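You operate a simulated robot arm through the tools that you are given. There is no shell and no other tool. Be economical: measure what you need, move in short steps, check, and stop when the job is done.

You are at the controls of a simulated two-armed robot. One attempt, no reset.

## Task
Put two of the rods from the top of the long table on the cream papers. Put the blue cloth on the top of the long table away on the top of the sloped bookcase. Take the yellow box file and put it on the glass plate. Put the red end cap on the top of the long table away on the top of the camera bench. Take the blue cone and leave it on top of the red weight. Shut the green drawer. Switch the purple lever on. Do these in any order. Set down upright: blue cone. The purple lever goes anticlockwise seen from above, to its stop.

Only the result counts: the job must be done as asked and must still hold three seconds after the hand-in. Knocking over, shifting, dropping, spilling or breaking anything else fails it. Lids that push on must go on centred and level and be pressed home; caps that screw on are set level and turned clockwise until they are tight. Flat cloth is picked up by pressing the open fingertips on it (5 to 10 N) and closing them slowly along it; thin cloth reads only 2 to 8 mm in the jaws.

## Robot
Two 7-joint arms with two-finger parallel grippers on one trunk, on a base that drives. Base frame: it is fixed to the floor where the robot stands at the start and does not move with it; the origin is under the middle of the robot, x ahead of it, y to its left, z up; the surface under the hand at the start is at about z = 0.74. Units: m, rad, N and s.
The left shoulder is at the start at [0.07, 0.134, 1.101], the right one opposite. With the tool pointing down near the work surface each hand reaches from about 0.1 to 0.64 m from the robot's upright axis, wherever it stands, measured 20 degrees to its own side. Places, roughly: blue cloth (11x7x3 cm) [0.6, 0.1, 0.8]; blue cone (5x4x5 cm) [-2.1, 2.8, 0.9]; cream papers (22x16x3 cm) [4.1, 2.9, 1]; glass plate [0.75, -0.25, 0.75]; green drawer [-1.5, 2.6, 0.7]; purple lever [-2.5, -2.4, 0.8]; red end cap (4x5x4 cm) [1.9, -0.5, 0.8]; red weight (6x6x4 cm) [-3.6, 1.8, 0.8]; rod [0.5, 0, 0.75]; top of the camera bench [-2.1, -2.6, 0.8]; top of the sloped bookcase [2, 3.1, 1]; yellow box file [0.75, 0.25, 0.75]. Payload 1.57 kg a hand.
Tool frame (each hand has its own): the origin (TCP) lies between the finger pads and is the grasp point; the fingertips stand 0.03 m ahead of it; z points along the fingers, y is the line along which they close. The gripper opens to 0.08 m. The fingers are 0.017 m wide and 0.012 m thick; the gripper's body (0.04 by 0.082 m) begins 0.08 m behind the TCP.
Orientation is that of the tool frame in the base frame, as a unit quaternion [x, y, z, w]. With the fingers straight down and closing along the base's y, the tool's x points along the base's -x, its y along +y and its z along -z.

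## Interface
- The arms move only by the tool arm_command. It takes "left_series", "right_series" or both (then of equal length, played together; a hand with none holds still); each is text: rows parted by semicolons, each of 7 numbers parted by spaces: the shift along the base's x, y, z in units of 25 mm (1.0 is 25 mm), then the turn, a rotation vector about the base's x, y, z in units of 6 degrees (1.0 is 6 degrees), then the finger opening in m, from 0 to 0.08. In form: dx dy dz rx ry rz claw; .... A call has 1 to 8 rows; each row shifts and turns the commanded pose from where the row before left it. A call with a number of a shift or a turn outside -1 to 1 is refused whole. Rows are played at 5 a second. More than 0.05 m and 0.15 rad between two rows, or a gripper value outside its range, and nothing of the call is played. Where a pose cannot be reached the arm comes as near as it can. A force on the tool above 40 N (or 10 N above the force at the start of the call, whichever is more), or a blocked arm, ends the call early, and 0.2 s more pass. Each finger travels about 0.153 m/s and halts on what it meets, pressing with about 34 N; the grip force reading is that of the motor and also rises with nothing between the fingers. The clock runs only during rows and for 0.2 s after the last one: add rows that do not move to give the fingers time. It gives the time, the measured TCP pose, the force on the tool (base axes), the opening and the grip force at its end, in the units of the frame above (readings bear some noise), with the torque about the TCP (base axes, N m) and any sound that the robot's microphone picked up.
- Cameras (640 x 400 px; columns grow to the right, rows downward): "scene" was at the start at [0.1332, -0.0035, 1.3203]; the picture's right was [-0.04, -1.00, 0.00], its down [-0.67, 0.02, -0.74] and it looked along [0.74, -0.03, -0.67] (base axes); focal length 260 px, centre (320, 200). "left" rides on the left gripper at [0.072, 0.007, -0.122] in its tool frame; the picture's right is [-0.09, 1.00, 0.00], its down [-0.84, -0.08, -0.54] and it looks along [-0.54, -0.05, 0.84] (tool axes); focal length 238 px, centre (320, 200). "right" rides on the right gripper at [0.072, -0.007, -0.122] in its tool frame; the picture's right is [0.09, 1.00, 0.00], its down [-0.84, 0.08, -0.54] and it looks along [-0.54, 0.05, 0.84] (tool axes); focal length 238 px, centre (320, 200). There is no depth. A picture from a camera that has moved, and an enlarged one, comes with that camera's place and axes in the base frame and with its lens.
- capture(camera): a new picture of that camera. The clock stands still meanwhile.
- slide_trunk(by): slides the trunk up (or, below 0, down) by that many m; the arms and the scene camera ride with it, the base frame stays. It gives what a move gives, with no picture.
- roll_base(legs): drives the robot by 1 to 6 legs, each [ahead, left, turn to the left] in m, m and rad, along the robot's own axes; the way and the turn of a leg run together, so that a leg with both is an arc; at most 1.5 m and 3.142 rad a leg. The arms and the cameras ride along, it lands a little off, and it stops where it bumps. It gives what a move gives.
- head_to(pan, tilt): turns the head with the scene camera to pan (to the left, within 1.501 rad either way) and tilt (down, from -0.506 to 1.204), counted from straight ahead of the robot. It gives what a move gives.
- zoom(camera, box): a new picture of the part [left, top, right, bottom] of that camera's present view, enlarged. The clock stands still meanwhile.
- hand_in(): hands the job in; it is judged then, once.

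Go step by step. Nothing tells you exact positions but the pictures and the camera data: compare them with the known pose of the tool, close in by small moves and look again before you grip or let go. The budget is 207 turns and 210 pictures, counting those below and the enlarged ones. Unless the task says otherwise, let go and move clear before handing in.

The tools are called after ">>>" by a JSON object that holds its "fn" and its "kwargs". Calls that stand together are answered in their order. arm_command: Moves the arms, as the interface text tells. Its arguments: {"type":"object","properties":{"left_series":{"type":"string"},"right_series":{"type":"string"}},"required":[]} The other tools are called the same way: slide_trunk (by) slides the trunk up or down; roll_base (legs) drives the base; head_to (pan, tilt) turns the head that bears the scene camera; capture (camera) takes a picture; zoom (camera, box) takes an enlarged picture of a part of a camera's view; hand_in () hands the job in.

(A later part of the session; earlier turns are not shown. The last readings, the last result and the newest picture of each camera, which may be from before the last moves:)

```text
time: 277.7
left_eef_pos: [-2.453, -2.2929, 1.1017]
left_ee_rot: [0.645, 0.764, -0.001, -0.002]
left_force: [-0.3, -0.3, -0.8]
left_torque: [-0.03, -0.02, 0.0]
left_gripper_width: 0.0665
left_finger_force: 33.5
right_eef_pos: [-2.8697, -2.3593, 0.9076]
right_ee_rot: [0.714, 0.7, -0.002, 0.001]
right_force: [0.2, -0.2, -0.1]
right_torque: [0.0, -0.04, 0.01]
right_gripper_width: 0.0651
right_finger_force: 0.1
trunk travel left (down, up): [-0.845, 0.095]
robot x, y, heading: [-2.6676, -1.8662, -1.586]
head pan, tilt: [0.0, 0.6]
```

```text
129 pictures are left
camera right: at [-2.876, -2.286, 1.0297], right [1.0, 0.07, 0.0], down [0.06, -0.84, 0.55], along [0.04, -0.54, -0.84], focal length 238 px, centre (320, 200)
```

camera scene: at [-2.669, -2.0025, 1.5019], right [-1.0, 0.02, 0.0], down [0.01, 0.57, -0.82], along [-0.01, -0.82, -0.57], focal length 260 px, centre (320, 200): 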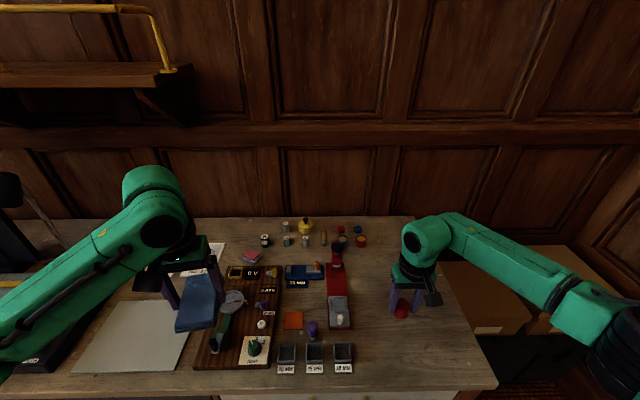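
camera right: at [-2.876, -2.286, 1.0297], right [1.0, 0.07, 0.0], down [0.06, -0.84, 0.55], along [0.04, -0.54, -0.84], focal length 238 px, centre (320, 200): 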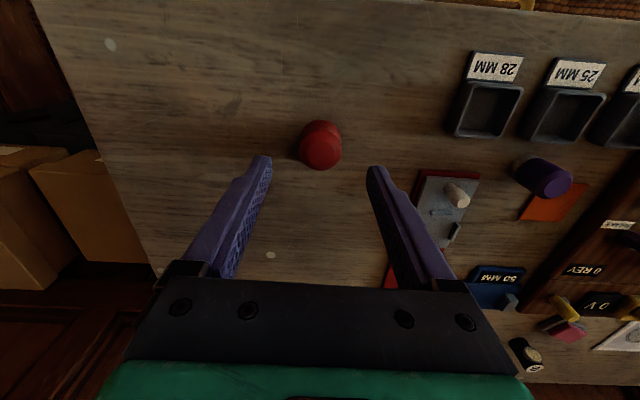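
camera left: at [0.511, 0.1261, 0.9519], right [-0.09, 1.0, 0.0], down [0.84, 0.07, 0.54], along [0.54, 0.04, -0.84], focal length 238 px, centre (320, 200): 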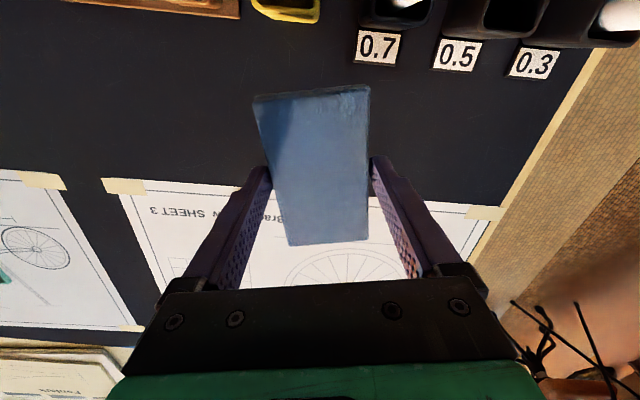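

Cap is set down. I raise the right hand and shift left to bring it over the purple lever.

>>> {"fn": "arm_command", "kwargs": {"right_series": "0 0.3 1 0 0 0 0.04; 0 0.3 1 0 0 0 0.02; 0 0.3 1 0 0 0 0.01; 0 0.3 1 0 0 0 0.005; 0 0 1 0 0 0 0.005"}}

>>> {"fn": "roll_base", "kwargs": {"legs": [[0.02, 0.37, 0]]}}

>>> {"fn": "zoom", "kwargs": {"camera": "scene", "box": [320, 220, 440, 340]}}

>>> {"fn": "capture", "kwargs": {"camera": "right"}}

```text
time: 278.9
left_eef_pos: [-2.4543, -2.2917, 1.1007]
left_ee_rot: [0.646, 0.764, 0.0, -0.001]
left_force: [0.4, -0.4, -0.8]
left_torque: [0.01, -0.03, 0.0]
left_gripper_width: 0.0665
left_finger_force: 33.8
right_eef_pos: [-2.8703, -2.3319, 1.0306]
right_ee_rot: [0.714, 0.7, -0.003, 0.001]
right_force: [-0.5, 0.5, -0.5]
right_torque: [-0.01, 0.01, -0.01]
right_gripper_width: 0.0051
right_finger_force: 0.0
trunk travel left (down, up): [-0.845, 0.095]
robot x, y, heading: [-2.6641, -1.8622, -1.587]
head pan, tilt: [0.0, 0.6]
```

```text
time: 281.3
left_eef_pos: [-2.0845, -2.3188, 1.1015]
left_ee_rot: [0.645, 0.764, 0.0, -0.001]
left_force: [0.7, 0.5, -0.5]
left_torque: [0.05, -0.01, -0.02]
left_gripper_width: 0.0667
left_finger_force: 33.9
right_eef_pos: [-2.5008, -2.3566, 1.0301]
right_ee_rot: [0.714, 0.7, -0.001, 0.002]
right_force: [0.2, 0.9, 0.2]
right_torque: [0.0, -0.01, -0.01]
right_gripper_width: 0.0048
right_finger_force: 0.1
trunk travel left (down, up): [-0.845, 0.095]
robot x, y, heading: [-2.2906, -1.8885, -1.587]
head pan, tilt: [0.0, 0.6]
```

```text
3.33 times, centred on (380, 280) of scene
camera zoom: at [-2.2991, -2.0282, 1.502], right [-1.0, 0.02, 0.0], down [0.01, 0.56, -0.82], along [-0.01, -0.82, -0.57], focal length 866 px, centre (120, -67)
```

zoom: 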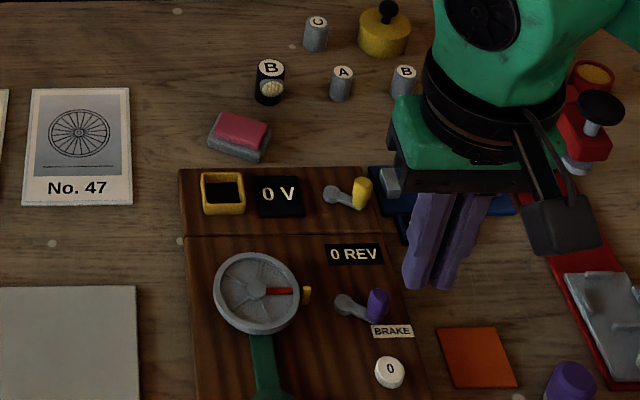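

```text
127 pictures are left
camera right: at [-2.5064, -2.2846, 1.1525], right [1.0, 0.07, 0.0], down [0.06, -0.84, 0.55], along [0.04, -0.54, -0.84], focal length 238 px, centre (320, 200)
```

right: 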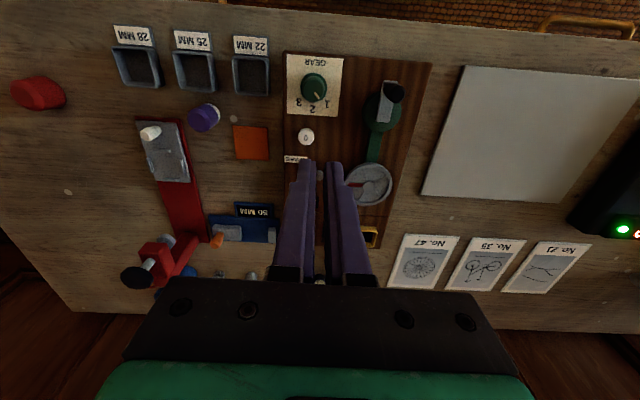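

>>> {"fn": "zoom", "kwargs": {"camera": "scene", "box": [370, 285, 410, 315]}}

>>> {"fn": "zoom", "kwargs": {"camera": "right", "box": [260, 110, 400, 210]}}

```text
13.33 times, centred on (390, 300) of scene
camera zoom: at [-2.2991, -2.0282, 1.502], right [-1.0, 0.02, 0.0], down [0.01, 0.56, -0.82], along [-0.01, -0.82, -0.57], focal length 3466 px, centre (-613, -1133)
```

zoom: 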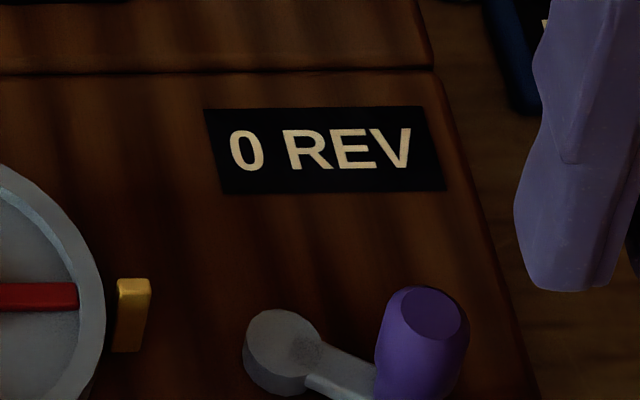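

```text
4.00 times, centred on (330, 160) of right
camera zoom: at [-2.5064, -2.2846, 1.1525], right [1.0, 0.07, 0.0], down [0.06, -0.84, 0.55], along [0.04, -0.54, -0.84], focal length 953 px, centre (280, 360)
```

zoom: 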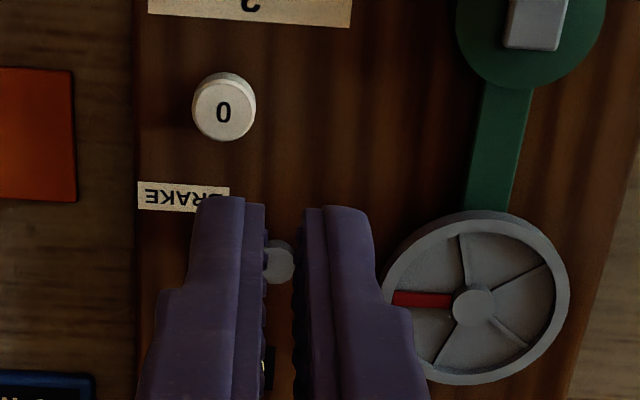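

The lever's pivot is at (−2.492, −2.446) and its purple handle at (−2.514, −2.435). Anticlockwise means pushing the handle toward the wall; I'll grip it and swing it. First hover.

>>> {"fn": "arm_command", "kwargs": {"right_series": "-0.13 -0.78 -0.8 0 0 0 0.03; -0.13 -0.78 -0.8 0 0 0 0.045; -0.13 -0.78 -0.8 0 0 0 0.045; -0.14 -0.78 -0.8 0 0 0 0.045; 0 0 -0.8 0 0 0 0.045; 0 0 0 0 0 0 0.045"}}

>>> {"fn": "zoom", "kwargs": {"camera": "right", "box": [240, 80, 400, 220]}}

>>> {"fn": "zoom", "kwargs": {"camera": "scene", "box": [350, 250, 430, 330]}}

```text
time: 282.7
left_eef_pos: [-2.0825, -2.3187, 1.101]
left_ee_rot: [0.645, 0.764, -0.001, -0.001]
left_force: [0.3, 0.2, 0.3]
left_torque: [-0.01, 0.01, 0.03]
left_gripper_width: 0.067
left_finger_force: 34.1
right_eef_pos: [-2.5136, -2.4362, 0.93]
right_ee_rot: [0.714, 0.7, -0.002, 0.001]
right_force: [-0.1, 0.7, -0.7]
right_torque: [0.01, -0.01, 0.0]
right_gripper_width: 0.0451
right_finger_force: 0.1
trunk travel left (down, up): [-0.845, 0.095]
robot x, y, heading: [-2.2911, -1.8898, -1.585]
head pan, tilt: [0.0, 0.6]
```

```text
2.86 times, centred on (320, 150) of right
camera zoom: at [-2.5175, -2.3629, 1.0523], right [1.0, 0.07, 0.0], down [0.06, -0.84, 0.55], along [0.04, -0.54, -0.84], focal length 681 px, centre (320, 343)
```

zoom: 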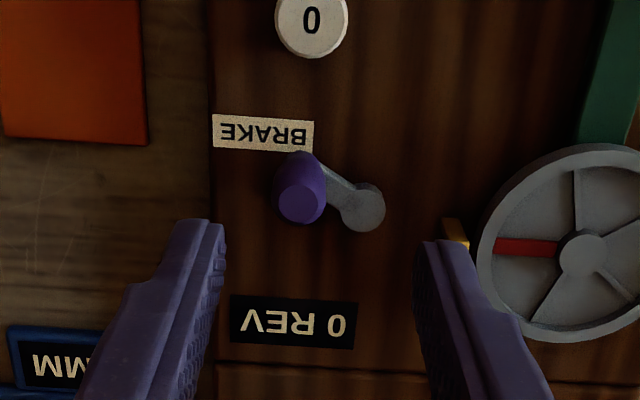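

```text
5.00 times, centred on (390, 290) of scene
camera zoom: at [-2.2972, -2.0278, 1.502], right [-1.0, 0.02, 0.0], down [0.01, 0.56, -0.83], along [-0.01, -0.83, -0.56], focal length 1300 px, centre (-30, -250)
```

zoom: 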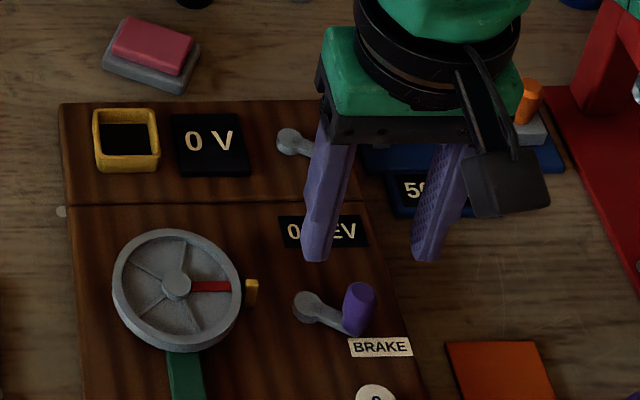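

>>> {"fn": "arm_command", "kwargs": {"right_series": "-0.18 0.04 -0.7 0 0 0 0.04; 0 0 -0.7 0 0 0 0.04; 0 0 -0.5 0 0 0 0.04; 0 0 -0.26 0 0 0 0.04; 0 0 0 0 0 0 0.04"}}

>>> {"fn": "zoom", "kwargs": {"camera": "right", "box": [240, 80, 400, 220]}}

>>> {"fn": "zoom", "kwargs": {"camera": "scene", "box": [350, 250, 430, 330]}}

```text
time: 283.9
left_eef_pos: [-2.0827, -2.3186, 1.1018]
left_ee_rot: [0.646, 0.764, 0.0, -0.001]
left_force: [-0.3, -0.2, -0.5]
left_torque: [-0.01, -0.04, 0.02]
left_gripper_width: 0.0668
left_finger_force: 34.1
right_eef_pos: [-2.5164, -2.4357, 0.8756]
right_ee_rot: [0.714, 0.7, -0.003, 0.001]
right_force: [-0.8, -0.6, 0.5]
right_torque: [0.02, 0.02, -0.01]
right_gripper_width: 0.04
right_finger_force: 0.1
trunk travel left (down, up): [-0.845, 0.095]
robot x, y, heading: [-2.2941, -1.8899, -1.591]
head pan, tilt: [0.0, 0.6]
```

```text
2.86 times, centred on (320, 150) of right
camera zoom: at [-2.5225, -2.3624, 0.9985], right [1.0, 0.07, 0.0], down [0.06, -0.84, 0.55], along [0.04, -0.54, -0.84], focal length 681 px, centre (320, 343)
```

zoom: 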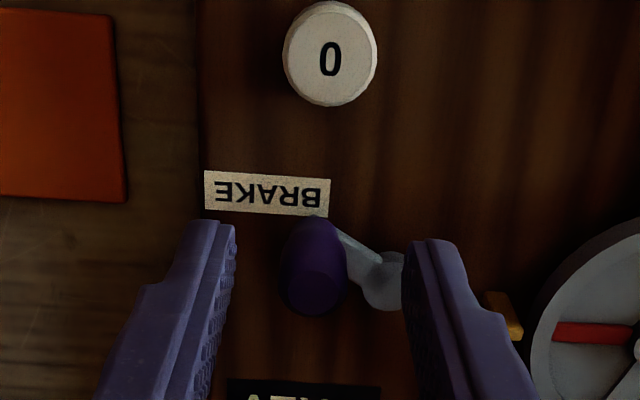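

```text
5.00 times, centred on (390, 290) of scene
camera zoom: at [-2.2972, -2.0283, 1.502], right [-1.0, 0.02, 0.0], down [0.01, 0.56, -0.82], along [-0.01, -0.82, -0.57], focal length 1300 px, centre (-30, -250)
```

zoom: 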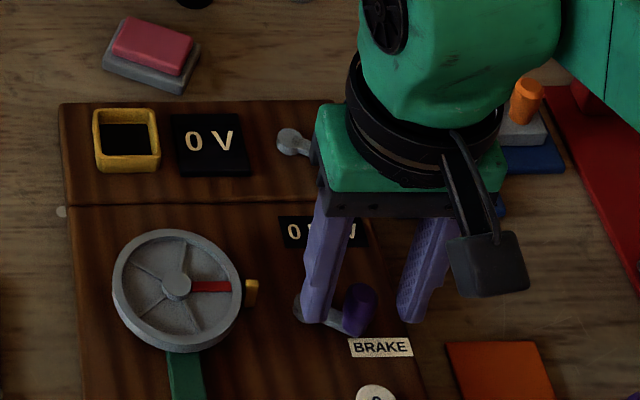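

>>> {"fn": "arm_command", "kwargs": {"right_series": "0 0 0 0 0 0 0.025; 0 0 0 0 0 0 0.01; 0 0 0 0 0 0 0.01; -0.1 -0.24 0 0 0 0 0.01; -0.03 -0.26 0 0 0 0 0.01; 0.04 -0.26 0 0 0 0 0.01; 0 0 0 0 0 0 0.01"}}

>>> {"fn": "zoom", "kwargs": {"camera": "right", "box": [240, 80, 400, 220]}}

```text
time: 285.5
left_eef_pos: [-2.0831, -2.3184, 1.1017]
left_ee_rot: [0.645, 0.764, 0.0, -0.002]
left_force: [-0.3, -0.3, -1.0]
left_torque: [-0.02, 0.0, -0.01]
left_gripper_width: 0.0667
left_finger_force: 34.1
right_eef_pos: [-2.5201, -2.4398, 0.8759]
right_ee_rot: [0.715, 0.699, -0.002, 0.001]
right_force: [0.7, 7.1, -7.8]
right_torque: [0.57, -0.23, 0.17]
right_gripper_width: 0.0165
right_finger_force: 31.9
right hand out of reach, approached as far as the arm can: row 5, 6
trunk travel left (down, up): [-0.845, 0.095]
robot x, y, heading: [-2.2933, -1.8897, -1.594]
head pan, tilt: [0.0, 0.6]
```

```text
2.86 times, centred on (320, 150) of right
camera zoom: at [-2.5255, -2.3678, 0.9986], right [1.0, 0.07, 0.0], down [0.06, -0.84, 0.55], along [0.04, -0.55, -0.84], focal length 681 px, centre (320, 343)
```

zoom: 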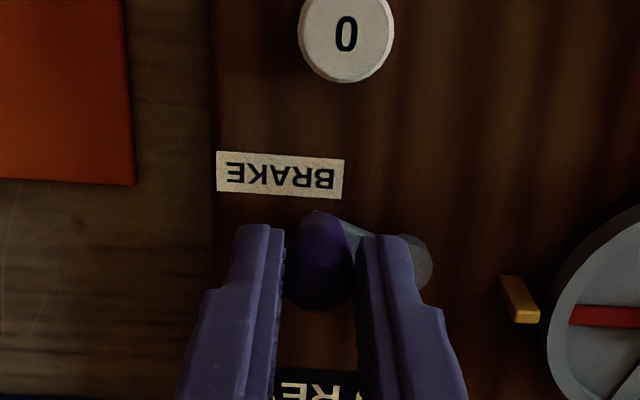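

The reach runs out; I release the handle, rise, bring the base 6 cm closer, and re-grip.

>>> {"fn": "arm_command", "kwargs": {"right_series": "0 0.3 0 0 0 0 0.03; 0 0.2 0 0 0 0 0.04; 0 0 0.6 0 0 0 0.04; 0 0 1 0 0 0 0.04; 0 0 0.5 0 0 0 0.04"}}

>>> {"fn": "roll_base", "kwargs": {"legs": [[0.07, 0, 0]]}}

>>> {"fn": "zoom", "kwargs": {"camera": "scene", "box": [350, 260, 450, 360]}}

```text
time: 286.7
left_eef_pos: [-2.0834, -2.3189, 1.0998]
left_ee_rot: [0.646, 0.764, 0.0, -0.001]
left_force: [-0.2, 0.2, 0.0]
left_torque: [-0.01, -0.01, 0.03]
left_gripper_width: 0.0667
left_finger_force: 33.9
right_eef_pos: [-2.5198, -2.4284, 0.9314]
right_ee_rot: [0.714, 0.7, -0.002, 0.001]
right_force: [-0.2, 0.3, 0.4]
right_torque: [-0.02, -0.01, 0.0]
right_gripper_width: 0.0398
right_finger_force: 0.1
trunk travel left (down, up): [-0.845, 0.095]
robot x, y, heading: [-2.2944, -1.8903, -1.592]
head pan, tilt: [0.0, 0.6]
```

```text
time: 287.7
left_eef_pos: [-2.0823, -2.3823, 1.1043]
left_ee_rot: [0.646, 0.763, -0.002, 0.001]
left_force: [0.1, 0.4, -0.9]
left_torque: [-0.03, -0.02, 0.03]
left_gripper_width: 0.0668
left_finger_force: 33.7
right_eef_pos: [-2.5199, -2.4922, 0.9333]
right_ee_rot: [0.715, 0.7, -0.004, 0.002]
right_force: [-0.4, 0.5, 0.0]
right_torque: [-0.01, 0.0, 0.01]
right_gripper_width: 0.04
right_finger_force: 0.0
trunk travel left (down, up): [-0.845, 0.095]
robot x, y, heading: [-2.2927, -1.9578, -1.59]
head pan, tilt: [0.0, 0.6]
```

```text
4.00 times, centred on (400, 310) of scene
camera zoom: at [-2.2982, -2.0898, 1.5028], right [-1.0, 0.02, 0.0], down [0.01, 0.56, -0.83], along [-0.01, -0.83, -0.56], focal length 1040 px, centre (0, -240)
```

zoom: 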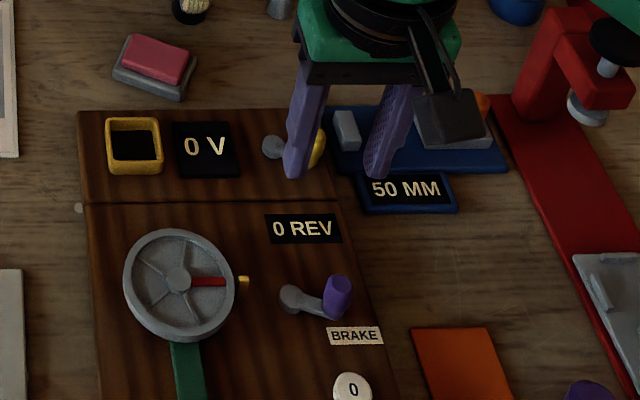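

>>> {"fn": "arm_command", "kwargs": {"right_series": "0.03 0.72 0 0 0 0 0.04; 0.03 0.72 0 0 0 0 0.04; 0 0.7 0 0 0 0 0.04; 0 0 -0.5 0 0 0 0.04; 0 0 -0.5 0 0 0 0.04; 0 0 0 0 0 0 0.04"}}

>>> {"fn": "zoom", "kwargs": {"camera": "right", "box": [240, 80, 400, 220]}}

```text
time: 289.1
left_eef_pos: [-2.0834, -2.3876, 1.1003]
left_ee_rot: [0.646, 0.764, 0.0, -0.001]
left_force: [-0.6, -0.5, -1.0]
left_torque: [0.02, 0.03, -0.03]
left_gripper_width: 0.0669
left_finger_force: 34.2
right_eef_pos: [-2.5184, -2.4432, 0.9057]
right_ee_rot: [0.714, 0.7, -0.002, 0.001]
right_force: [0.9, -0.7, 0.8]
right_torque: [0.01, 0.01, 0.0]
right_gripper_width: 0.0401
right_finger_force: 0.1
trunk travel left (down, up): [-0.845, 0.095]
robot x, y, heading: [-2.2968, -1.9605, -1.586]
head pan, tilt: [0.0, 0.6]
```

```text
2.86 times, centred on (320, 150) of right
camera zoom: at [-2.5238, -2.3716, 1.0272], right [1.0, 0.07, 0.0], down [0.06, -0.84, 0.55], along [0.04, -0.54, -0.84], focal length 681 px, centre (320, 343)
```

zoom: 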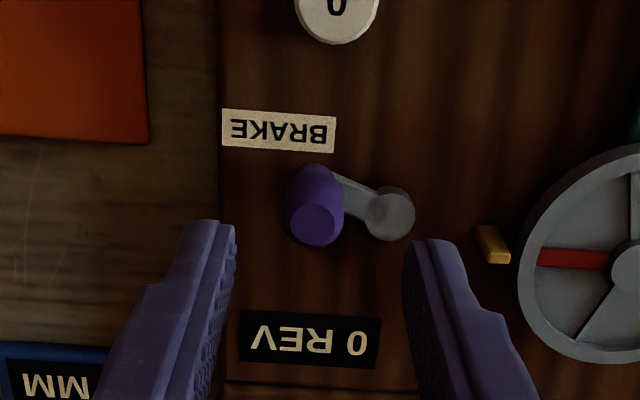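

>>> {"fn": "arm_command", "kwargs": {"right_series": "-0.08 0.15 -0.6 0 0 0 0.04; 0 0 -0.6 0 0 0 0.04; 0 0 0 0 0 0 0.025; 0 0 0 0 0 0 0.01; 0 0 0 0 0 0 0.01; -0.06 -0.26 0 0 0 0 0.01; 0.01 -0.26 0 0 0 0 0.01; 0.08 -0.25 0 0 0 0 0.01"}}

>>> {"fn": "zoom", "kwargs": {"camera": "right", "box": [240, 80, 400, 220]}}

>>> {"fn": "zoom", "kwargs": {"camera": "scene", "box": [350, 260, 450, 360]}}

```text
time: 290.9
left_eef_pos: [-2.0838, -2.386, 1.1015]
left_ee_rot: [0.645, 0.764, 0.0, -0.001]
left_force: [-0.4, -0.7, -1.4]
left_torque: [0.01, 0.0, 0.0]
left_gripper_width: 0.0668
left_finger_force: 34.6
right_eef_pos: [-2.522, -2.4577, 0.8758]
right_ee_rot: [0.715, 0.699, -0.003, 0.001]
right_force: [-0.3, 1.8, 1.3]
right_torque: [0.51, -0.07, 0.06]
right_gripper_width: 0.0163
right_finger_force: 32.3
trunk travel left (down, up): [-0.845, 0.095]
robot x, y, heading: [-2.2935, -1.9585, -1.587]
head pan, tilt: [0.0, 0.6]
```

```text
2.86 times, centred on (320, 150) of right
camera zoom: at [-2.5264, -2.3857, 0.9979], right [1.0, 0.07, 0.0], down [0.06, -0.84, 0.55], along [0.04, -0.54, -0.84], focal length 681 px, centre (320, 343)
```

zoom: 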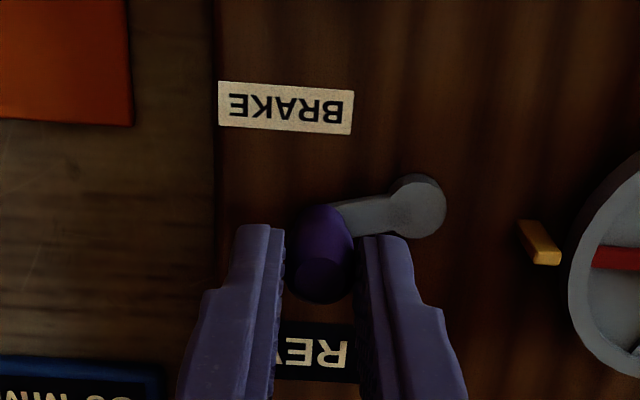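

```text
4.00 times, centred on (400, 310) of scene
camera zoom: at [-2.2986, -2.0959, 1.5022], right [-1.0, 0.02, 0.0], down [0.01, 0.56, -0.83], along [-0.01, -0.83, -0.56], focal length 1040 px, centre (0, -240)
```

zoom: 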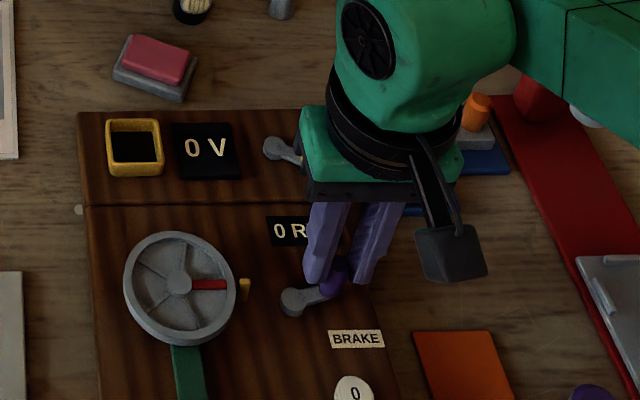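

The lever swings with the hand. Continuing the arc until a stop is felt.

>>> {"fn": "arm_command", "kwargs": {"right_series": "0.14 -0.22 0 0 0 0 0.01; 0.2 -0.18 0 0 0 0 0.01; 0 0 0 0 0 0 0.01"}}

>>> {"fn": "zoom", "kwargs": {"camera": "right", "box": [240, 80, 400, 220]}}

```text
time: 291.7
left_eef_pos: [-2.0892, -2.3851, 1.1033]
left_ee_rot: [0.646, 0.763, 0.0, 0.0]
left_force: [0.2, -0.2, -0.4]
left_torque: [0.03, -0.03, -0.01]
left_gripper_width: 0.0669
left_finger_force: 33.8
right_eef_pos: [-2.5187, -2.4667, 0.877]
right_ee_rot: [0.715, 0.699, -0.003, 0.002]
right_force: [-21.0, 5.5, 4.5]
right_torque: [0.86, 0.68, 0.06]
right_gripper_width: 0.0165
right_finger_force: 32.0
trunk travel left (down, up): [-0.845, 0.095]
robot x, y, heading: [-2.2976, -1.9582, -1.591]
head pan, tilt: [0.0, 0.6]
```

```text
2.86 times, centred on (320, 150) of right
camera zoom: at [-2.5234, -2.3945, 0.9978], right [1.0, 0.07, 0.0], down [0.06, -0.84, 0.55], along [0.03, -0.55, -0.84], focal length 681 px, centre (320, 343)
```

zoom: 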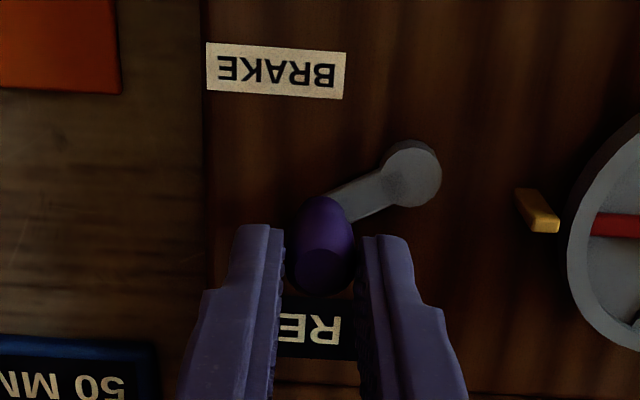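

>>> {"fn": "arm_command", "kwargs": {"right_series": "0.08 -0.14 0 0 0 0 0.01; 0.08 -0.12 0 0 0 0 0.01; 0 0 0 0 0 0 0.01"}}

>>> {"fn": "zoom", "kwargs": {"camera": "right", "box": [240, 80, 400, 220]}}

```text
time: 292.5
left_eef_pos: [-2.0844, -2.3847, 1.1026]
left_ee_rot: [0.646, 0.763, -0.001, 0.0]
left_force: [1.2, 1.2, 0.1]
left_torque: [-0.01, 0.05, 0.0]
left_gripper_width: 0.0667
left_finger_force: 33.8
right_eef_pos: [-2.5175, -2.4677, 0.8755]
right_ee_rot: [0.718, 0.696, -0.004, -0.009]
right_force: [-16.4, 11.7, 11.4]
right_torque: [0.63, 0.12, 0.03]
right_gripper_width: 0.0168
right_finger_force: 32.0
trunk travel left (down, up): [-0.845, 0.095]
robot x, y, heading: [-2.2905, -1.9581, -1.592]
head pan, tilt: [0.0, 0.6]
stopped in row 3 (right hand): the force on the tool passed its limit at 40 N (the readings are from after the stop); the commanded pose is now the measured one
```

```text
2.86 times, centred on (320, 150) of right
camera zoom: at [-2.5204, -2.3968, 0.9984], right [1.0, 0.06, -0.02], down [0.06, -0.84, 0.54], along [0.02, -0.54, -0.84], focal length 681 px, centre (320, 343)
```

zoom: 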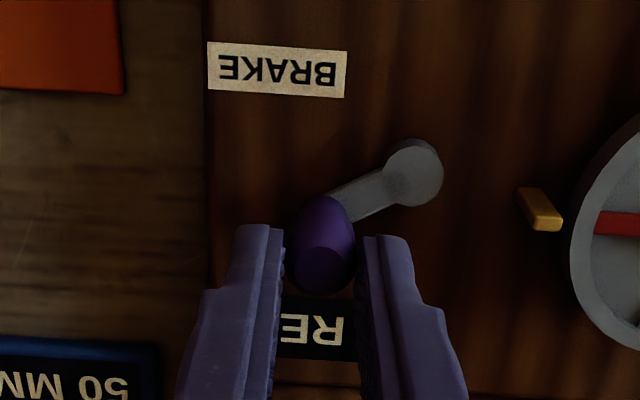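

The lever is at its stop. Release carefully and rise.

>>> {"fn": "arm_command", "kwargs": {"right_series": "0 0 0 0 0 0 0.025; 0 0 0 0 0 0 0.04; 0 0 0 0 0 0 0.04; 0 0 0.8 0 0 0 0.04; 0 0 1 0 0 0 0.04; 0 0 1 0 0 0 0.04; 0 0.5 1 0 0 0 0.04; 0 0.8 1 0 0 0 0.04"}}

>>> {"fn": "zoom", "kwargs": {"camera": "scene", "box": [350, 260, 450, 360]}}

```text
time: 294.3
left_eef_pos: [-2.086, -2.3864, 1.1021]
left_ee_rot: [0.646, 0.763, 0.0, -0.001]
left_force: [0.1, 0.3, -0.5]
left_torque: [-0.02, 0.02, 0.02]
left_gripper_width: 0.0668
left_finger_force: 34.1
right_eef_pos: [-2.5127, -2.4384, 0.9954]
right_ee_rot: [0.716, 0.698, -0.003, -0.005]
right_force: [0.4, -0.2, 0.2]
right_torque: [-0.03, 0.02, 0.0]
right_gripper_width: 0.0401
right_finger_force: 0.1
trunk travel left (down, up): [-0.845, 0.095]
robot x, y, heading: [-2.2946, -1.9567, -1.587]
head pan, tilt: [0.0, 0.6]
```

```text
4.00 times, centred on (400, 310) of scene
camera zoom: at [-2.2991, -2.0945, 1.5022], right [-1.0, 0.02, 0.0], down [0.01, 0.56, -0.83], along [-0.02, -0.83, -0.56], focal length 1040 px, centre (0, -240)
```

zoom: 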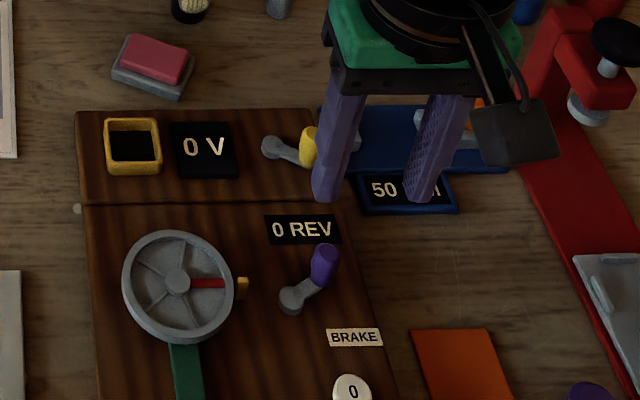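

Lever is at its stop. Now I back off, turn to face north and look at the way across the room.

>>> {"fn": "roll_base", "kwargs": {"legs": [[-0.4, 0, 0], [0, 0, 1.58], [0, 0, 1.58]]}}

>>> {"fn": "head_to", "kwargs": {"pan": 0, "tilt": 0.35}}

>>> {"fn": "capture", "kwargs": {"camera": "scene"}}

>>> {"fn": "head_to", "kwargs": {"pan": 0.9, "tilt": 0.35}}

>>> {"fn": "capture", "kwargs": {"camera": "scene"}}

```text
time: 304.4
left_eef_pos: [-2.4978, -1.1244, 1.1028]
left_ee_rot: [0.763, -0.647, 0.001, -0.001]
left_force: [-0.1, 0.5, -0.2]
left_torque: [0.02, 0.02, 0.02]
left_gripper_width: 0.0668
left_finger_force: 34.1
right_eef_pos: [-2.0688, -1.0739, 0.9944]
right_ee_rot: [-0.697, 0.717, -0.006, 0.002]
right_force: [0.5, 0.3, -0.5]
right_torque: [0.0, 0.01, 0.01]
right_gripper_width: 0.0399
right_finger_force: 0.0
trunk travel left (down, up): [-0.845, 0.095]
robot x, y, heading: [-2.2859, -1.5542, 1.547]
head pan, tilt: [0.0, 0.6]
```

```text
time: 305.2
left_eef_pos: [-2.4987, -1.1248, 1.1017]
left_ee_rot: [0.763, -0.646, 0.001, -0.001]
left_force: [0.7, 0.4, 0.3]
left_torque: [0.01, 0.03, -0.02]
left_gripper_width: 0.0667
left_finger_force: 33.8
right_eef_pos: [-2.0694, -1.0746, 0.9941]
right_ee_rot: [-0.697, 0.717, -0.005, 0.001]
right_force: [-0.3, 0.1, 0.3]
right_torque: [-0.02, -0.02, -0.02]
right_gripper_width: 0.0401
right_finger_force: 0.1
trunk travel left (down, up): [-0.845, 0.095]
robot x, y, heading: [-2.2865, -1.555, 1.549]
head pan, tilt: [0.0, 0.351]
```

```text
112 pictures are left
camera scene: at [-2.2853, -1.413, 1.5247], right [1.0, -0.02, 0.0], down [-0.01, -0.34, -0.94], along [0.02, 0.94, -0.34], focal length 260 px, centre (320, 200)
```

scene: 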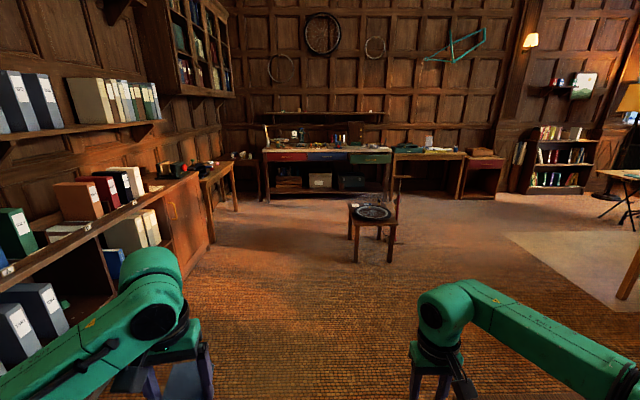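

```text
time: 306.4
left_eef_pos: [-2.4992, -1.1257, 1.1018]
left_ee_rot: [0.763, -0.646, 0.001, 0.0]
left_force: [0.4, -0.2, 0.1]
left_torque: [-0.04, -0.01, -0.01]
left_gripper_width: 0.0669
left_finger_force: 33.9
right_eef_pos: [-2.0697, -1.0738, 0.995]
right_ee_rot: [-0.697, 0.717, -0.005, 0.002]
right_force: [-0.2, -1.5, -0.1]
right_torque: [-0.04, 0.02, 0.02]
right_gripper_width: 0.0399
right_finger_force: 0.0
trunk travel left (down, up): [-0.845, 0.095]
robot x, y, heading: [-2.2922, -1.5566, 1.553]
head pan, tilt: [0.901, 0.351]
```

```text
111 pictures are left
camera scene: at [-2.3588, -1.4466, 1.5248], right [0.64, 0.77, 0.0], down [0.26, -0.22, -0.94], along [-0.72, 0.6, -0.34], focal length 260 px, centre (320, 200)
```

scene: 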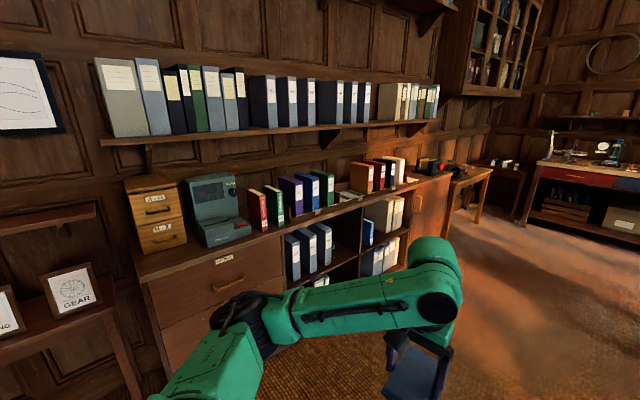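

Workbench with the three drawers is at the north wall, chair at (−1.8, 1.0). I first deliver the cloth: drive round the chair to the north side near the sloped bookcase.

>>> {"fn": "roll_base", "kwargs": {"legs": [[1.2, 0, 0], [0, 0, -1.55], [1.5, 0, 0], [0.15, 1.2, 0], [0, 1.15, 0], [0.8, 0, 0]]}}

>>> {"fn": "head_to", "kwargs": {"pan": 0.5, "tilt": 0.4}}

>>> {"fn": "capture", "kwargs": {"camera": "scene"}}

```text
time: 338.3
left_eef_pos: [0.6054, 2.23, 1.1006]
left_ee_rot: [-0.088, 0.996, -0.001, 0.0]
left_force: [-0.1, 0.0, -0.6]
left_torque: [-0.03, -0.01, 0.0]
left_gripper_width: 0.0666
left_finger_force: 33.7
right_eef_pos: [0.6643, 1.8014, 0.9952]
right_ee_rot: [0.008, 1.0, -0.005, -0.001]
right_force: [-0.4, 0.1, 0.5]
right_torque: [-0.06, -0.02, 0.0]
right_gripper_width: 0.0401
right_finger_force: 0.1
trunk travel left (down, up): [-0.845, 0.095]
robot x, y, heading: [0.1784, 2.0144, -0.009]
head pan, tilt: [0.901, 0.351]
```

```text
time: 339.2
left_eef_pos: [0.6073, 2.2303, 1.102]
left_ee_rot: [-0.087, 0.996, -0.001, -0.001]
left_force: [-0.5, -1.1, 0.1]
left_torque: [0.06, -0.04, -0.01]
left_gripper_width: 0.0669
left_finger_force: 33.8
right_eef_pos: [0.664, 1.8015, 0.9942]
right_ee_rot: [0.008, 1.0, -0.006, -0.003]
right_force: [0.6, -0.3, -0.6]
right_torque: [-0.01, 0.0, -0.01]
right_gripper_width: 0.0399
right_finger_force: 0.0
trunk travel left (down, up): [-0.845, 0.095]
robot x, y, heading: [0.1812, 2.0147, -0.011]
head pan, tilt: [0.499, 0.4]
```

```text
110 pictures are left
camera scene: at [0.3113, 2.0572, 1.5202], right [0.47, -0.88, 0.0], down [-0.34, -0.18, -0.92], along [0.81, 0.44, -0.39], focal length 260 px, centre (320, 200)
```

scene: 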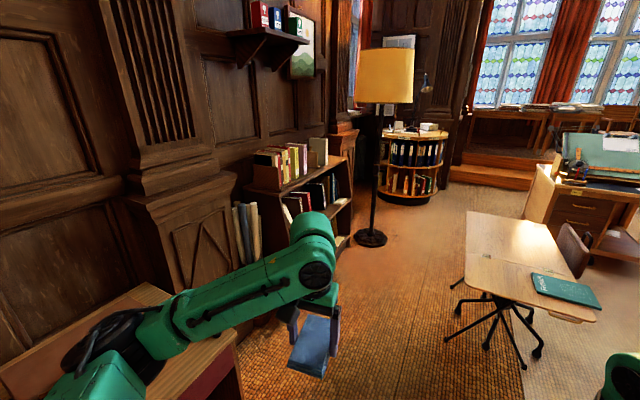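

>>> {"fn": "zoom", "kwargs": {"camera": "scene", "box": [220, 120, 370, 260]}}

```text
2.86 times, centred on (295, 190) of scene
camera zoom: at [0.3113, 2.0572, 1.5202], right [0.47, -0.88, 0.0], down [-0.34, -0.18, -0.92], along [0.81, 0.44, -0.39], focal length 743 px, centre (391, 229)
```

zoom: 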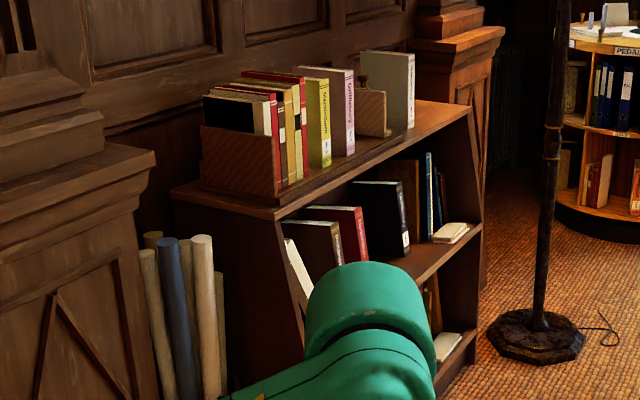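

Free room on top is at its right end, about (2.27, 3.05). I tuck the right hand in and drive up the corridor.

>>> {"fn": "arm_command", "kwargs": {"right_series": "-1 0.3 0.8 0 0 0 0.04; -1 0.3 0.8 0 0 0 0.04; -1 0.3 0.8 0 0 0 0.04; -1 0.3 0.8 0 0 0 0.04; -1 0.3 0.8 0 0 0 0.04; -1 0.3 0.8 0 0 0 0.04"}}

>>> {"fn": "roll_base", "kwargs": {"legs": [[0.65, 0.31, 0], [1.2, 0.02, 0], [0, 0, 0.78]]}}

>>> {"fn": "head_to", "kwargs": {"pan": 0.25, "tilt": 0.6}}

>>> {"fn": "capture", "kwargs": {"camera": "scene"}}

```text
time: 340.6
left_eef_pos: [0.6055, 2.2304, 1.1021]
left_ee_rot: [-0.088, 0.996, -0.001, 0.0]
left_force: [0.5, -0.3, 0.1]
left_torque: [0.02, 0.06, -0.02]
left_gripper_width: 0.0668
left_finger_force: 34.7
right_eef_pos: [0.5124, 1.8456, 1.1147]
right_ee_rot: [0.008, 1.0, -0.006, -0.001]
right_force: [-1.4, 0.8, -0.1]
right_torque: [-0.02, -0.02, 0.01]
right_gripper_width: 0.0401
right_finger_force: 0.0
trunk travel left (down, up): [-0.845, 0.095]
robot x, y, heading: [0.1806, 2.0136, -0.009]
head pan, tilt: [0.499, 0.4]
```

```text
time: 352.2
left_eef_pos: [2.1943, 2.7877, 1.1009]
left_ee_rot: [-0.459, 0.889, 0.0, 0.0]
left_force: [1.3, -0.6, -1.1]
left_torque: [0.0, -0.04, -0.01]
left_gripper_width: 0.0665
left_finger_force: 33.6
right_eef_pos: [2.3979, 2.4479, 1.1143]
right_ee_rot: [-0.371, 0.929, -0.005, 0.0]
right_force: [0.2, 0.1, -1.1]
right_torque: [0.01, 0.02, 0.02]
right_gripper_width: 0.0399
right_finger_force: 0.1
trunk travel left (down, up): [-0.845, 0.095]
robot x, y, heading: [2.0426, 2.3336, 0.769]
head pan, tilt: [0.499, 0.4]
```

```text
time: 353.0
left_eef_pos: [2.1946, 2.7881, 1.1008]
left_ee_rot: [-0.457, 0.889, -0.001, 0.0]
left_force: [-0.1, 0.1, 0.1]
left_torque: [0.0, -0.01, 0.0]
left_gripper_width: 0.067
left_finger_force: 33.8
right_eef_pos: [2.3977, 2.4464, 1.1139]
right_ee_rot: [-0.372, 0.928, -0.006, 0.0]
right_force: [0.6, -0.3, -0.8]
right_torque: [0.0, 0.0, 0.04]
right_gripper_width: 0.0399
right_finger_force: 0.0
trunk travel left (down, up): [-0.845, 0.095]
robot x, y, heading: [2.04, 2.337, 0.766]
head pan, tilt: [0.25, 0.6]
```

```text
108 pictures are left
camera scene: at [2.1234, 2.4436, 1.502], right [0.85, -0.53, 0.0], down [-0.3, -0.48, -0.83], along [0.43, 0.7, -0.56], focal length 260 px, centre (320, 200)
```

scene: 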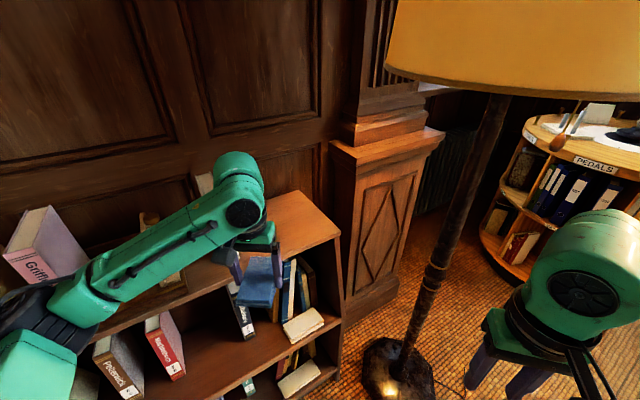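

>>> {"fn": "arm_command", "kwargs": {"left_series": "0.7 0 0.3 0 0 0 0.005; 0.7 0 0.3 0 0 0 0.005; 0.7 0 0.3 0 0 0 0.005"}}

>>> {"fn": "roll_base", "kwargs": {"legs": [[0.155, 0.09, 0]]}}

>>> {"fn": "capture", "kwargs": {"camera": "scene"}}

>>> {"fn": "capture", "kwargs": {"camera": "left"}}

```text
time: 353.8
left_eef_pos: [2.2483, 2.7869, 1.1228]
left_ee_rot: [-0.458, 0.889, 0.0, -0.002]
left_force: [-0.4, -0.6, -0.3]
left_torque: [-0.01, -0.01, -0.01]
left_gripper_width: 0.0669
left_finger_force: 34.0
right_eef_pos: [2.3973, 2.4465, 1.1133]
right_ee_rot: [-0.371, 0.929, -0.006, -0.001]
right_force: [-0.2, -0.5, 0.1]
right_torque: [-0.01, 0.03, -0.02]
right_gripper_width: 0.0399
right_finger_force: 0.1
trunk travel left (down, up): [-0.845, 0.095]
robot x, y, heading: [2.0394, 2.3343, 0.763]
head pan, tilt: [0.25, 0.6]
```

```text
time: 355.3
left_eef_pos: [2.2994, 2.9565, 1.1244]
left_ee_rot: [-0.457, 0.889, 0.0, 0.0]
left_force: [0.5, -0.4, -0.5]
left_torque: [0.02, 0.03, 0.02]
left_gripper_width: 0.0667
left_finger_force: 34.0
right_eef_pos: [2.4478, 2.6165, 1.1137]
right_ee_rot: [-0.369, 0.929, -0.005, 0.001]
right_force: [-0.5, -0.5, 0.2]
right_torque: [0.02, -0.04, -0.01]
right_gripper_width: 0.0403
right_finger_force: 0.1
trunk travel left (down, up): [-0.845, 0.095]
robot x, y, heading: [2.0937, 2.5099, 0.765]
head pan, tilt: [0.25, 0.6]
```

```text
107 pictures are left
camera scene: at [2.1735, 2.6123, 1.5024], right [0.85, -0.53, 0.0], down [-0.3, -0.48, -0.83], along [0.44, 0.7, -0.56], focal length 260 px, centre (320, 200)
```

scene: 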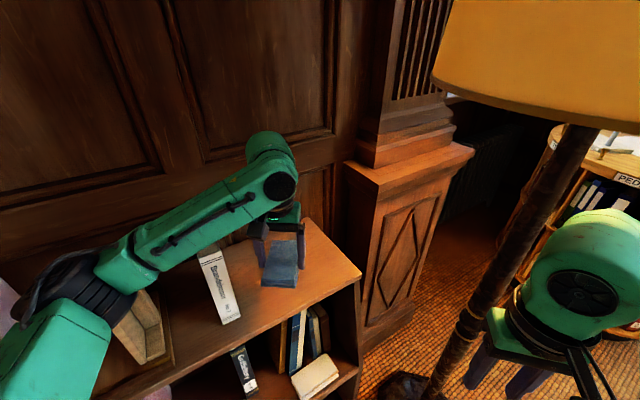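

```text
106 pictures are left
camera left: at [2.2519, 2.9016, 1.2461], right [-0.76, 0.66, 0.0], down [0.55, 0.63, 0.54], along [0.36, 0.41, -0.84], focal length 238 px, centre (320, 200)
```

left: 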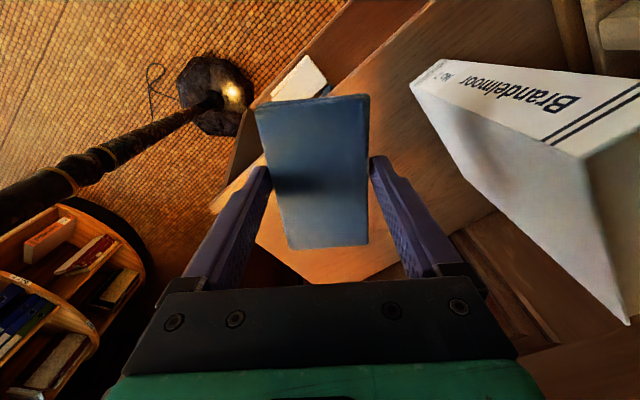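

Book end at x≈2.2 and bookcase end at x≈2.48; I move the cloth to about (2.34, 3.045) and lower.

>>> {"fn": "arm_command", "kwargs": {"left_series": "0.32 0.72 0 0 0 0 0.005; 0.32 0.72 0 0 0 0 0.005; 0.32 0.72 0 0 0 0 0.005; 0.32 0.72 -0.4 0 0 0 0.005; 0.32 0.72 -0.8 0 0 0 0.005; 0 0 -0.8 0 0 0 0.005; 0 0 -0.6 0 0 0 0.005; 0 0 0 0 0 0 0.005"}}

>>> {"fn": "capture", "kwargs": {"camera": "scene"}}

>>> {"fn": "capture", "kwargs": {"camera": "left"}}

```text
time: 357.1
left_eef_pos: [2.3408, 3.0502, 1.0561]
left_ee_rot: [-0.457, 0.889, -0.001, 0.0]
left_force: [0.5, 0.4, -0.3]
left_torque: [-0.02, 0.0, 0.02]
left_gripper_width: 0.0668
left_finger_force: 33.7
right_eef_pos: [2.4493, 2.6202, 1.1143]
right_ee_rot: [-0.369, 0.929, -0.005, 0.0]
right_force: [-0.5, -0.7, 0.1]
right_torque: [-0.02, 0.01, -0.04]
right_gripper_width: 0.0401
right_finger_force: 0.0
trunk travel left (down, up): [-0.845, 0.095]
robot x, y, heading: [2.0911, 2.5055, 0.763]
head pan, tilt: [0.25, 0.6]
```

```text
105 pictures are left
camera scene: at [2.175, 2.6161, 1.502], right [0.85, -0.53, 0.0], down [-0.3, -0.48, -0.82], along [0.44, 0.7, -0.57], focal length 260 px, centre (320, 200)
```

scene: 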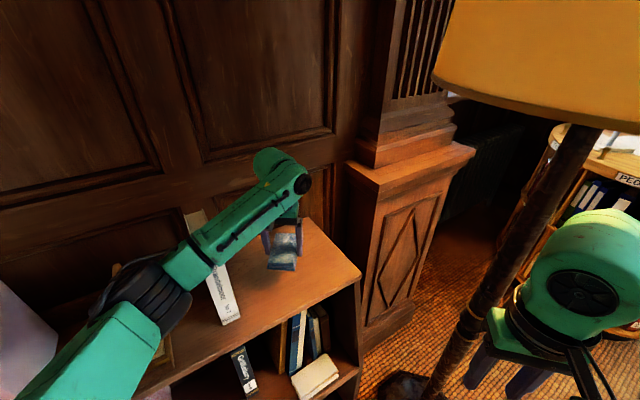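

```text
104 pictures are left
camera left: at [2.2941, 2.995, 1.1779], right [-0.76, 0.66, 0.0], down [0.55, 0.64, 0.54], along [0.36, 0.41, -0.84], focal length 238 px, centre (320, 200)
```

left: 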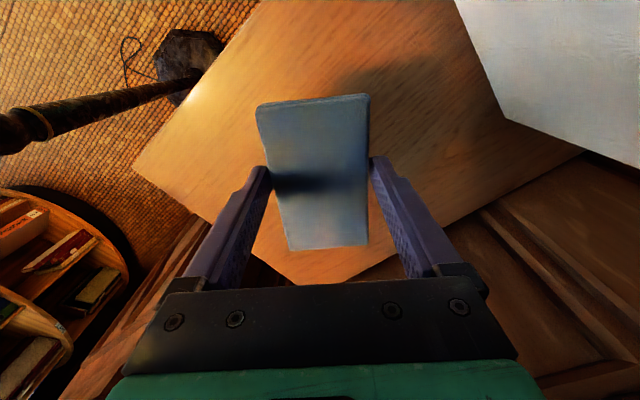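

>>> {"fn": "arm_command", "kwargs": {"left_series": "0 0 -0.5 0 0 0 0.005; 0 0 -0.4 0 0 0 0.005; 0 0 -0.2 0 0 0 0.005; 0 0 -0.15 0 0 0 0.005; 0 0 0 0 0 0 0.005"}}

>>> {"fn": "zoom", "kwargs": {"camera": "scene", "box": [200, 180, 380, 330]}}

```text
time: 358.3
left_eef_pos: [2.3391, 3.0495, 1.0257]
left_ee_rot: [-0.457, 0.89, -0.001, 0.0]
left_force: [0.4, 0.1, -0.4]
left_torque: [-0.02, -0.01, -0.03]
left_gripper_width: 0.0669
left_finger_force: 34.0
right_eef_pos: [2.4495, 2.6181, 1.1152]
right_ee_rot: [-0.369, 0.929, -0.006, 0.0]
right_force: [-0.1, 0.6, -0.3]
right_torque: [0.01, -0.04, 0.0]
right_gripper_width: 0.0399
right_finger_force: 0.0
trunk travel left (down, up): [-0.845, 0.095]
robot x, y, heading: [2.0952, 2.5093, 0.764]
head pan, tilt: [0.25, 0.6]
```

```text
2.67 times, centred on (290, 255) of scene
camera zoom: at [2.1748, 2.6162, 1.502], right [0.85, -0.53, 0.0], down [-0.3, -0.48, -0.82], along [0.44, 0.7, -0.57], focal length 693 px, centre (400, 53)
```

zoom: 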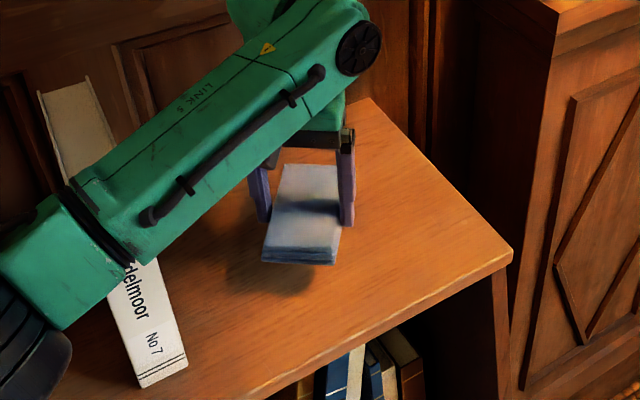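

>>> {"fn": "arm_command", "kwargs": {"left_series": "0 0 -0.2 0 0 0 0.005; 0 0 -0.2 0 0 0 0.005; 0 0 -0.2 0 0 0 0.005; 0 0 0 0 0 0 0.005"}}

>>> {"fn": "zoom", "kwargs": {"camera": "scene", "box": [200, 180, 380, 330]}}

```text
time: 359.3
left_eef_pos: [2.3404, 3.0497, 1.0105]
left_ee_rot: [-0.456, 0.89, -0.001, 0.0]
left_force: [0.3, -0.2, -0.2]
left_torque: [0.0, -0.02, -0.01]
left_gripper_width: 0.0665
left_finger_force: 33.4
right_eef_pos: [2.4481, 2.6205, 1.1128]
right_ee_rot: [-0.369, 0.93, -0.007, 0.0]
right_force: [-0.5, 0.7, -0.9]
right_torque: [-0.02, 0.0, 0.0]
right_gripper_width: 0.04
right_finger_force: 0.0
trunk travel left (down, up): [-0.845, 0.095]
robot x, y, heading: [2.0881, 2.5029, 0.768]
head pan, tilt: [0.25, 0.6]
```

```text
2.67 times, centred on (290, 255) of scene
camera zoom: at [2.1747, 2.6162, 1.502], right [0.85, -0.53, 0.0], down [-0.3, -0.48, -0.82], along [0.44, 0.7, -0.57], focal length 693 px, centre (400, 53)
```

zoom: 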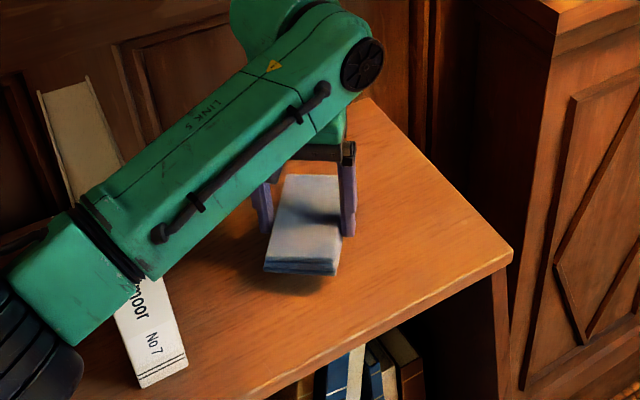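

>>> {"fn": "arm_command", "kwargs": {"left_series": "0 0 -0.15 0 0 0 0.005; 0 0 -0.15 0 0 0 0.005; 0 0 0 0 0 0 0.005"}}

>>> {"fn": "zoom", "kwargs": {"camera": "scene", "box": [200, 180, 380, 330]}}

```text
time: 360.1
left_eef_pos: [2.3401, 3.0489, 1.003]
left_ee_rot: [-0.456, 0.89, 0.0, 0.0]
left_force: [-0.6, 0.5, -0.6]
left_torque: [0.03, 0.02, 0.0]
left_gripper_width: 0.0665
left_finger_force: 33.9
right_eef_pos: [2.4495, 2.6195, 1.1135]
right_ee_rot: [-0.368, 0.93, -0.006, -0.001]
right_force: [0.8, 0.1, 0.0]
right_torque: [-0.01, 0.0, 0.03]
right_gripper_width: 0.0399
right_finger_force: 0.0
trunk travel left (down, up): [-0.845, 0.095]
robot x, y, heading: [2.0945, 2.5033, 0.766]
head pan, tilt: [0.25, 0.6]
```

```text
2.67 times, centred on (290, 255) of scene
camera zoom: at [2.1747, 2.6161, 1.502], right [0.85, -0.53, 0.0], down [-0.3, -0.48, -0.82], along [0.44, 0.7, -0.57], focal length 693 px, centre (400, 53)
```

zoom: 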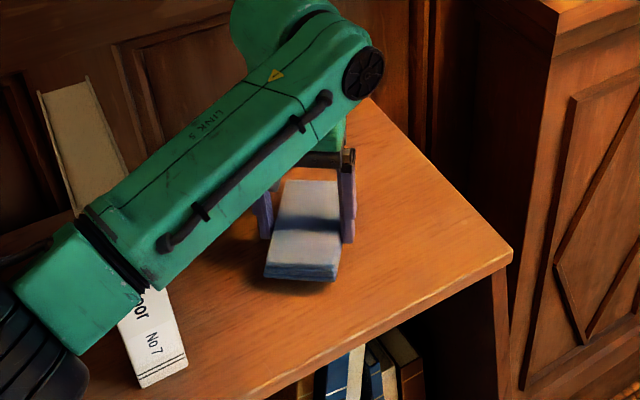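

>>> {"fn": "arm_command", "kwargs": {"left_series": "0 0 -0.12 0 0 0 0.005; 0 0 -0.12 0 0 0 0.005; 0 0 -0.12 0 0 0 0.005; 0 0 0 0 0 0 0.005"}}

>>> {"fn": "zoom", "kwargs": {"camera": "scene", "box": [200, 180, 380, 330]}}

```text
time: 361.1
left_eef_pos: [2.339, 3.0495, 0.9936]
left_ee_rot: [-0.457, 0.889, -0.002, -0.001]
left_force: [0.2, 0.4, -0.8]
left_torque: [0.0, -0.02, 0.03]
left_gripper_width: 0.0668
left_finger_force: 34.3
right_eef_pos: [2.4484, 2.6198, 1.1143]
right_ee_rot: [-0.369, 0.929, -0.006, 0.0]
right_force: [0.8, -0.1, -0.3]
right_torque: [0.04, 0.03, -0.01]
right_gripper_width: 0.0399
right_finger_force: 0.1
trunk travel left (down, up): [-0.845, 0.095]
robot x, y, heading: [2.0932, 2.5045, 0.769]
head pan, tilt: [0.25, 0.6]
```

```text
2.67 times, centred on (290, 255) of scene
camera zoom: at [2.1747, 2.6161, 1.502], right [0.85, -0.53, 0.0], down [-0.3, -0.48, -0.82], along [0.44, 0.7, -0.57], focal length 693 px, centre (400, 53)
```

zoom: 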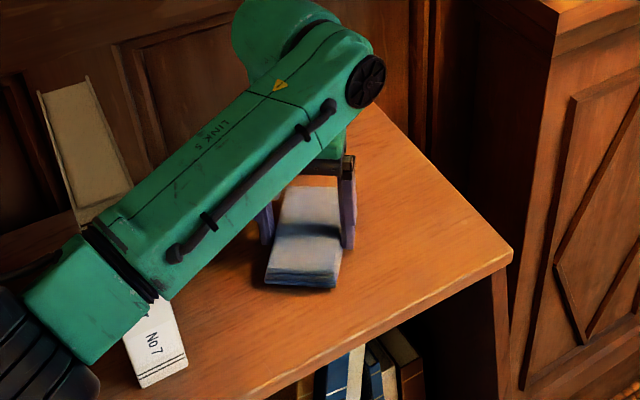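

>>> {"fn": "arm_command", "kwargs": {"left_series": "0 0 -0.12 0 0 0 0.005; 0 0 -0.12 0 0 0 0.005; 0 0 0 0 0 0 0.005"}}

```text
time: 361.9
left_eef_pos: [2.3394, 3.0503, 0.9884]
left_ee_rot: [-0.456, 0.89, 0.0, -0.001]
left_force: [0.2, -0.1, -0.8]
left_torque: [0.02, 0.0, 0.0]
left_gripper_width: 0.0666
left_finger_force: 34.1
right_eef_pos: [2.4479, 2.6202, 1.1131]
right_ee_rot: [-0.369, 0.93, -0.006, -0.001]
right_force: [-0.9, 0.0, 0.8]
right_torque: [0.01, 0.0, 0.02]
right_gripper_width: 0.04
right_finger_force: 0.0
trunk travel left (down, up): [-0.845, 0.095]
robot x, y, heading: [2.0911, 2.5036, 0.767]
head pan, tilt: [0.25, 0.6]
```

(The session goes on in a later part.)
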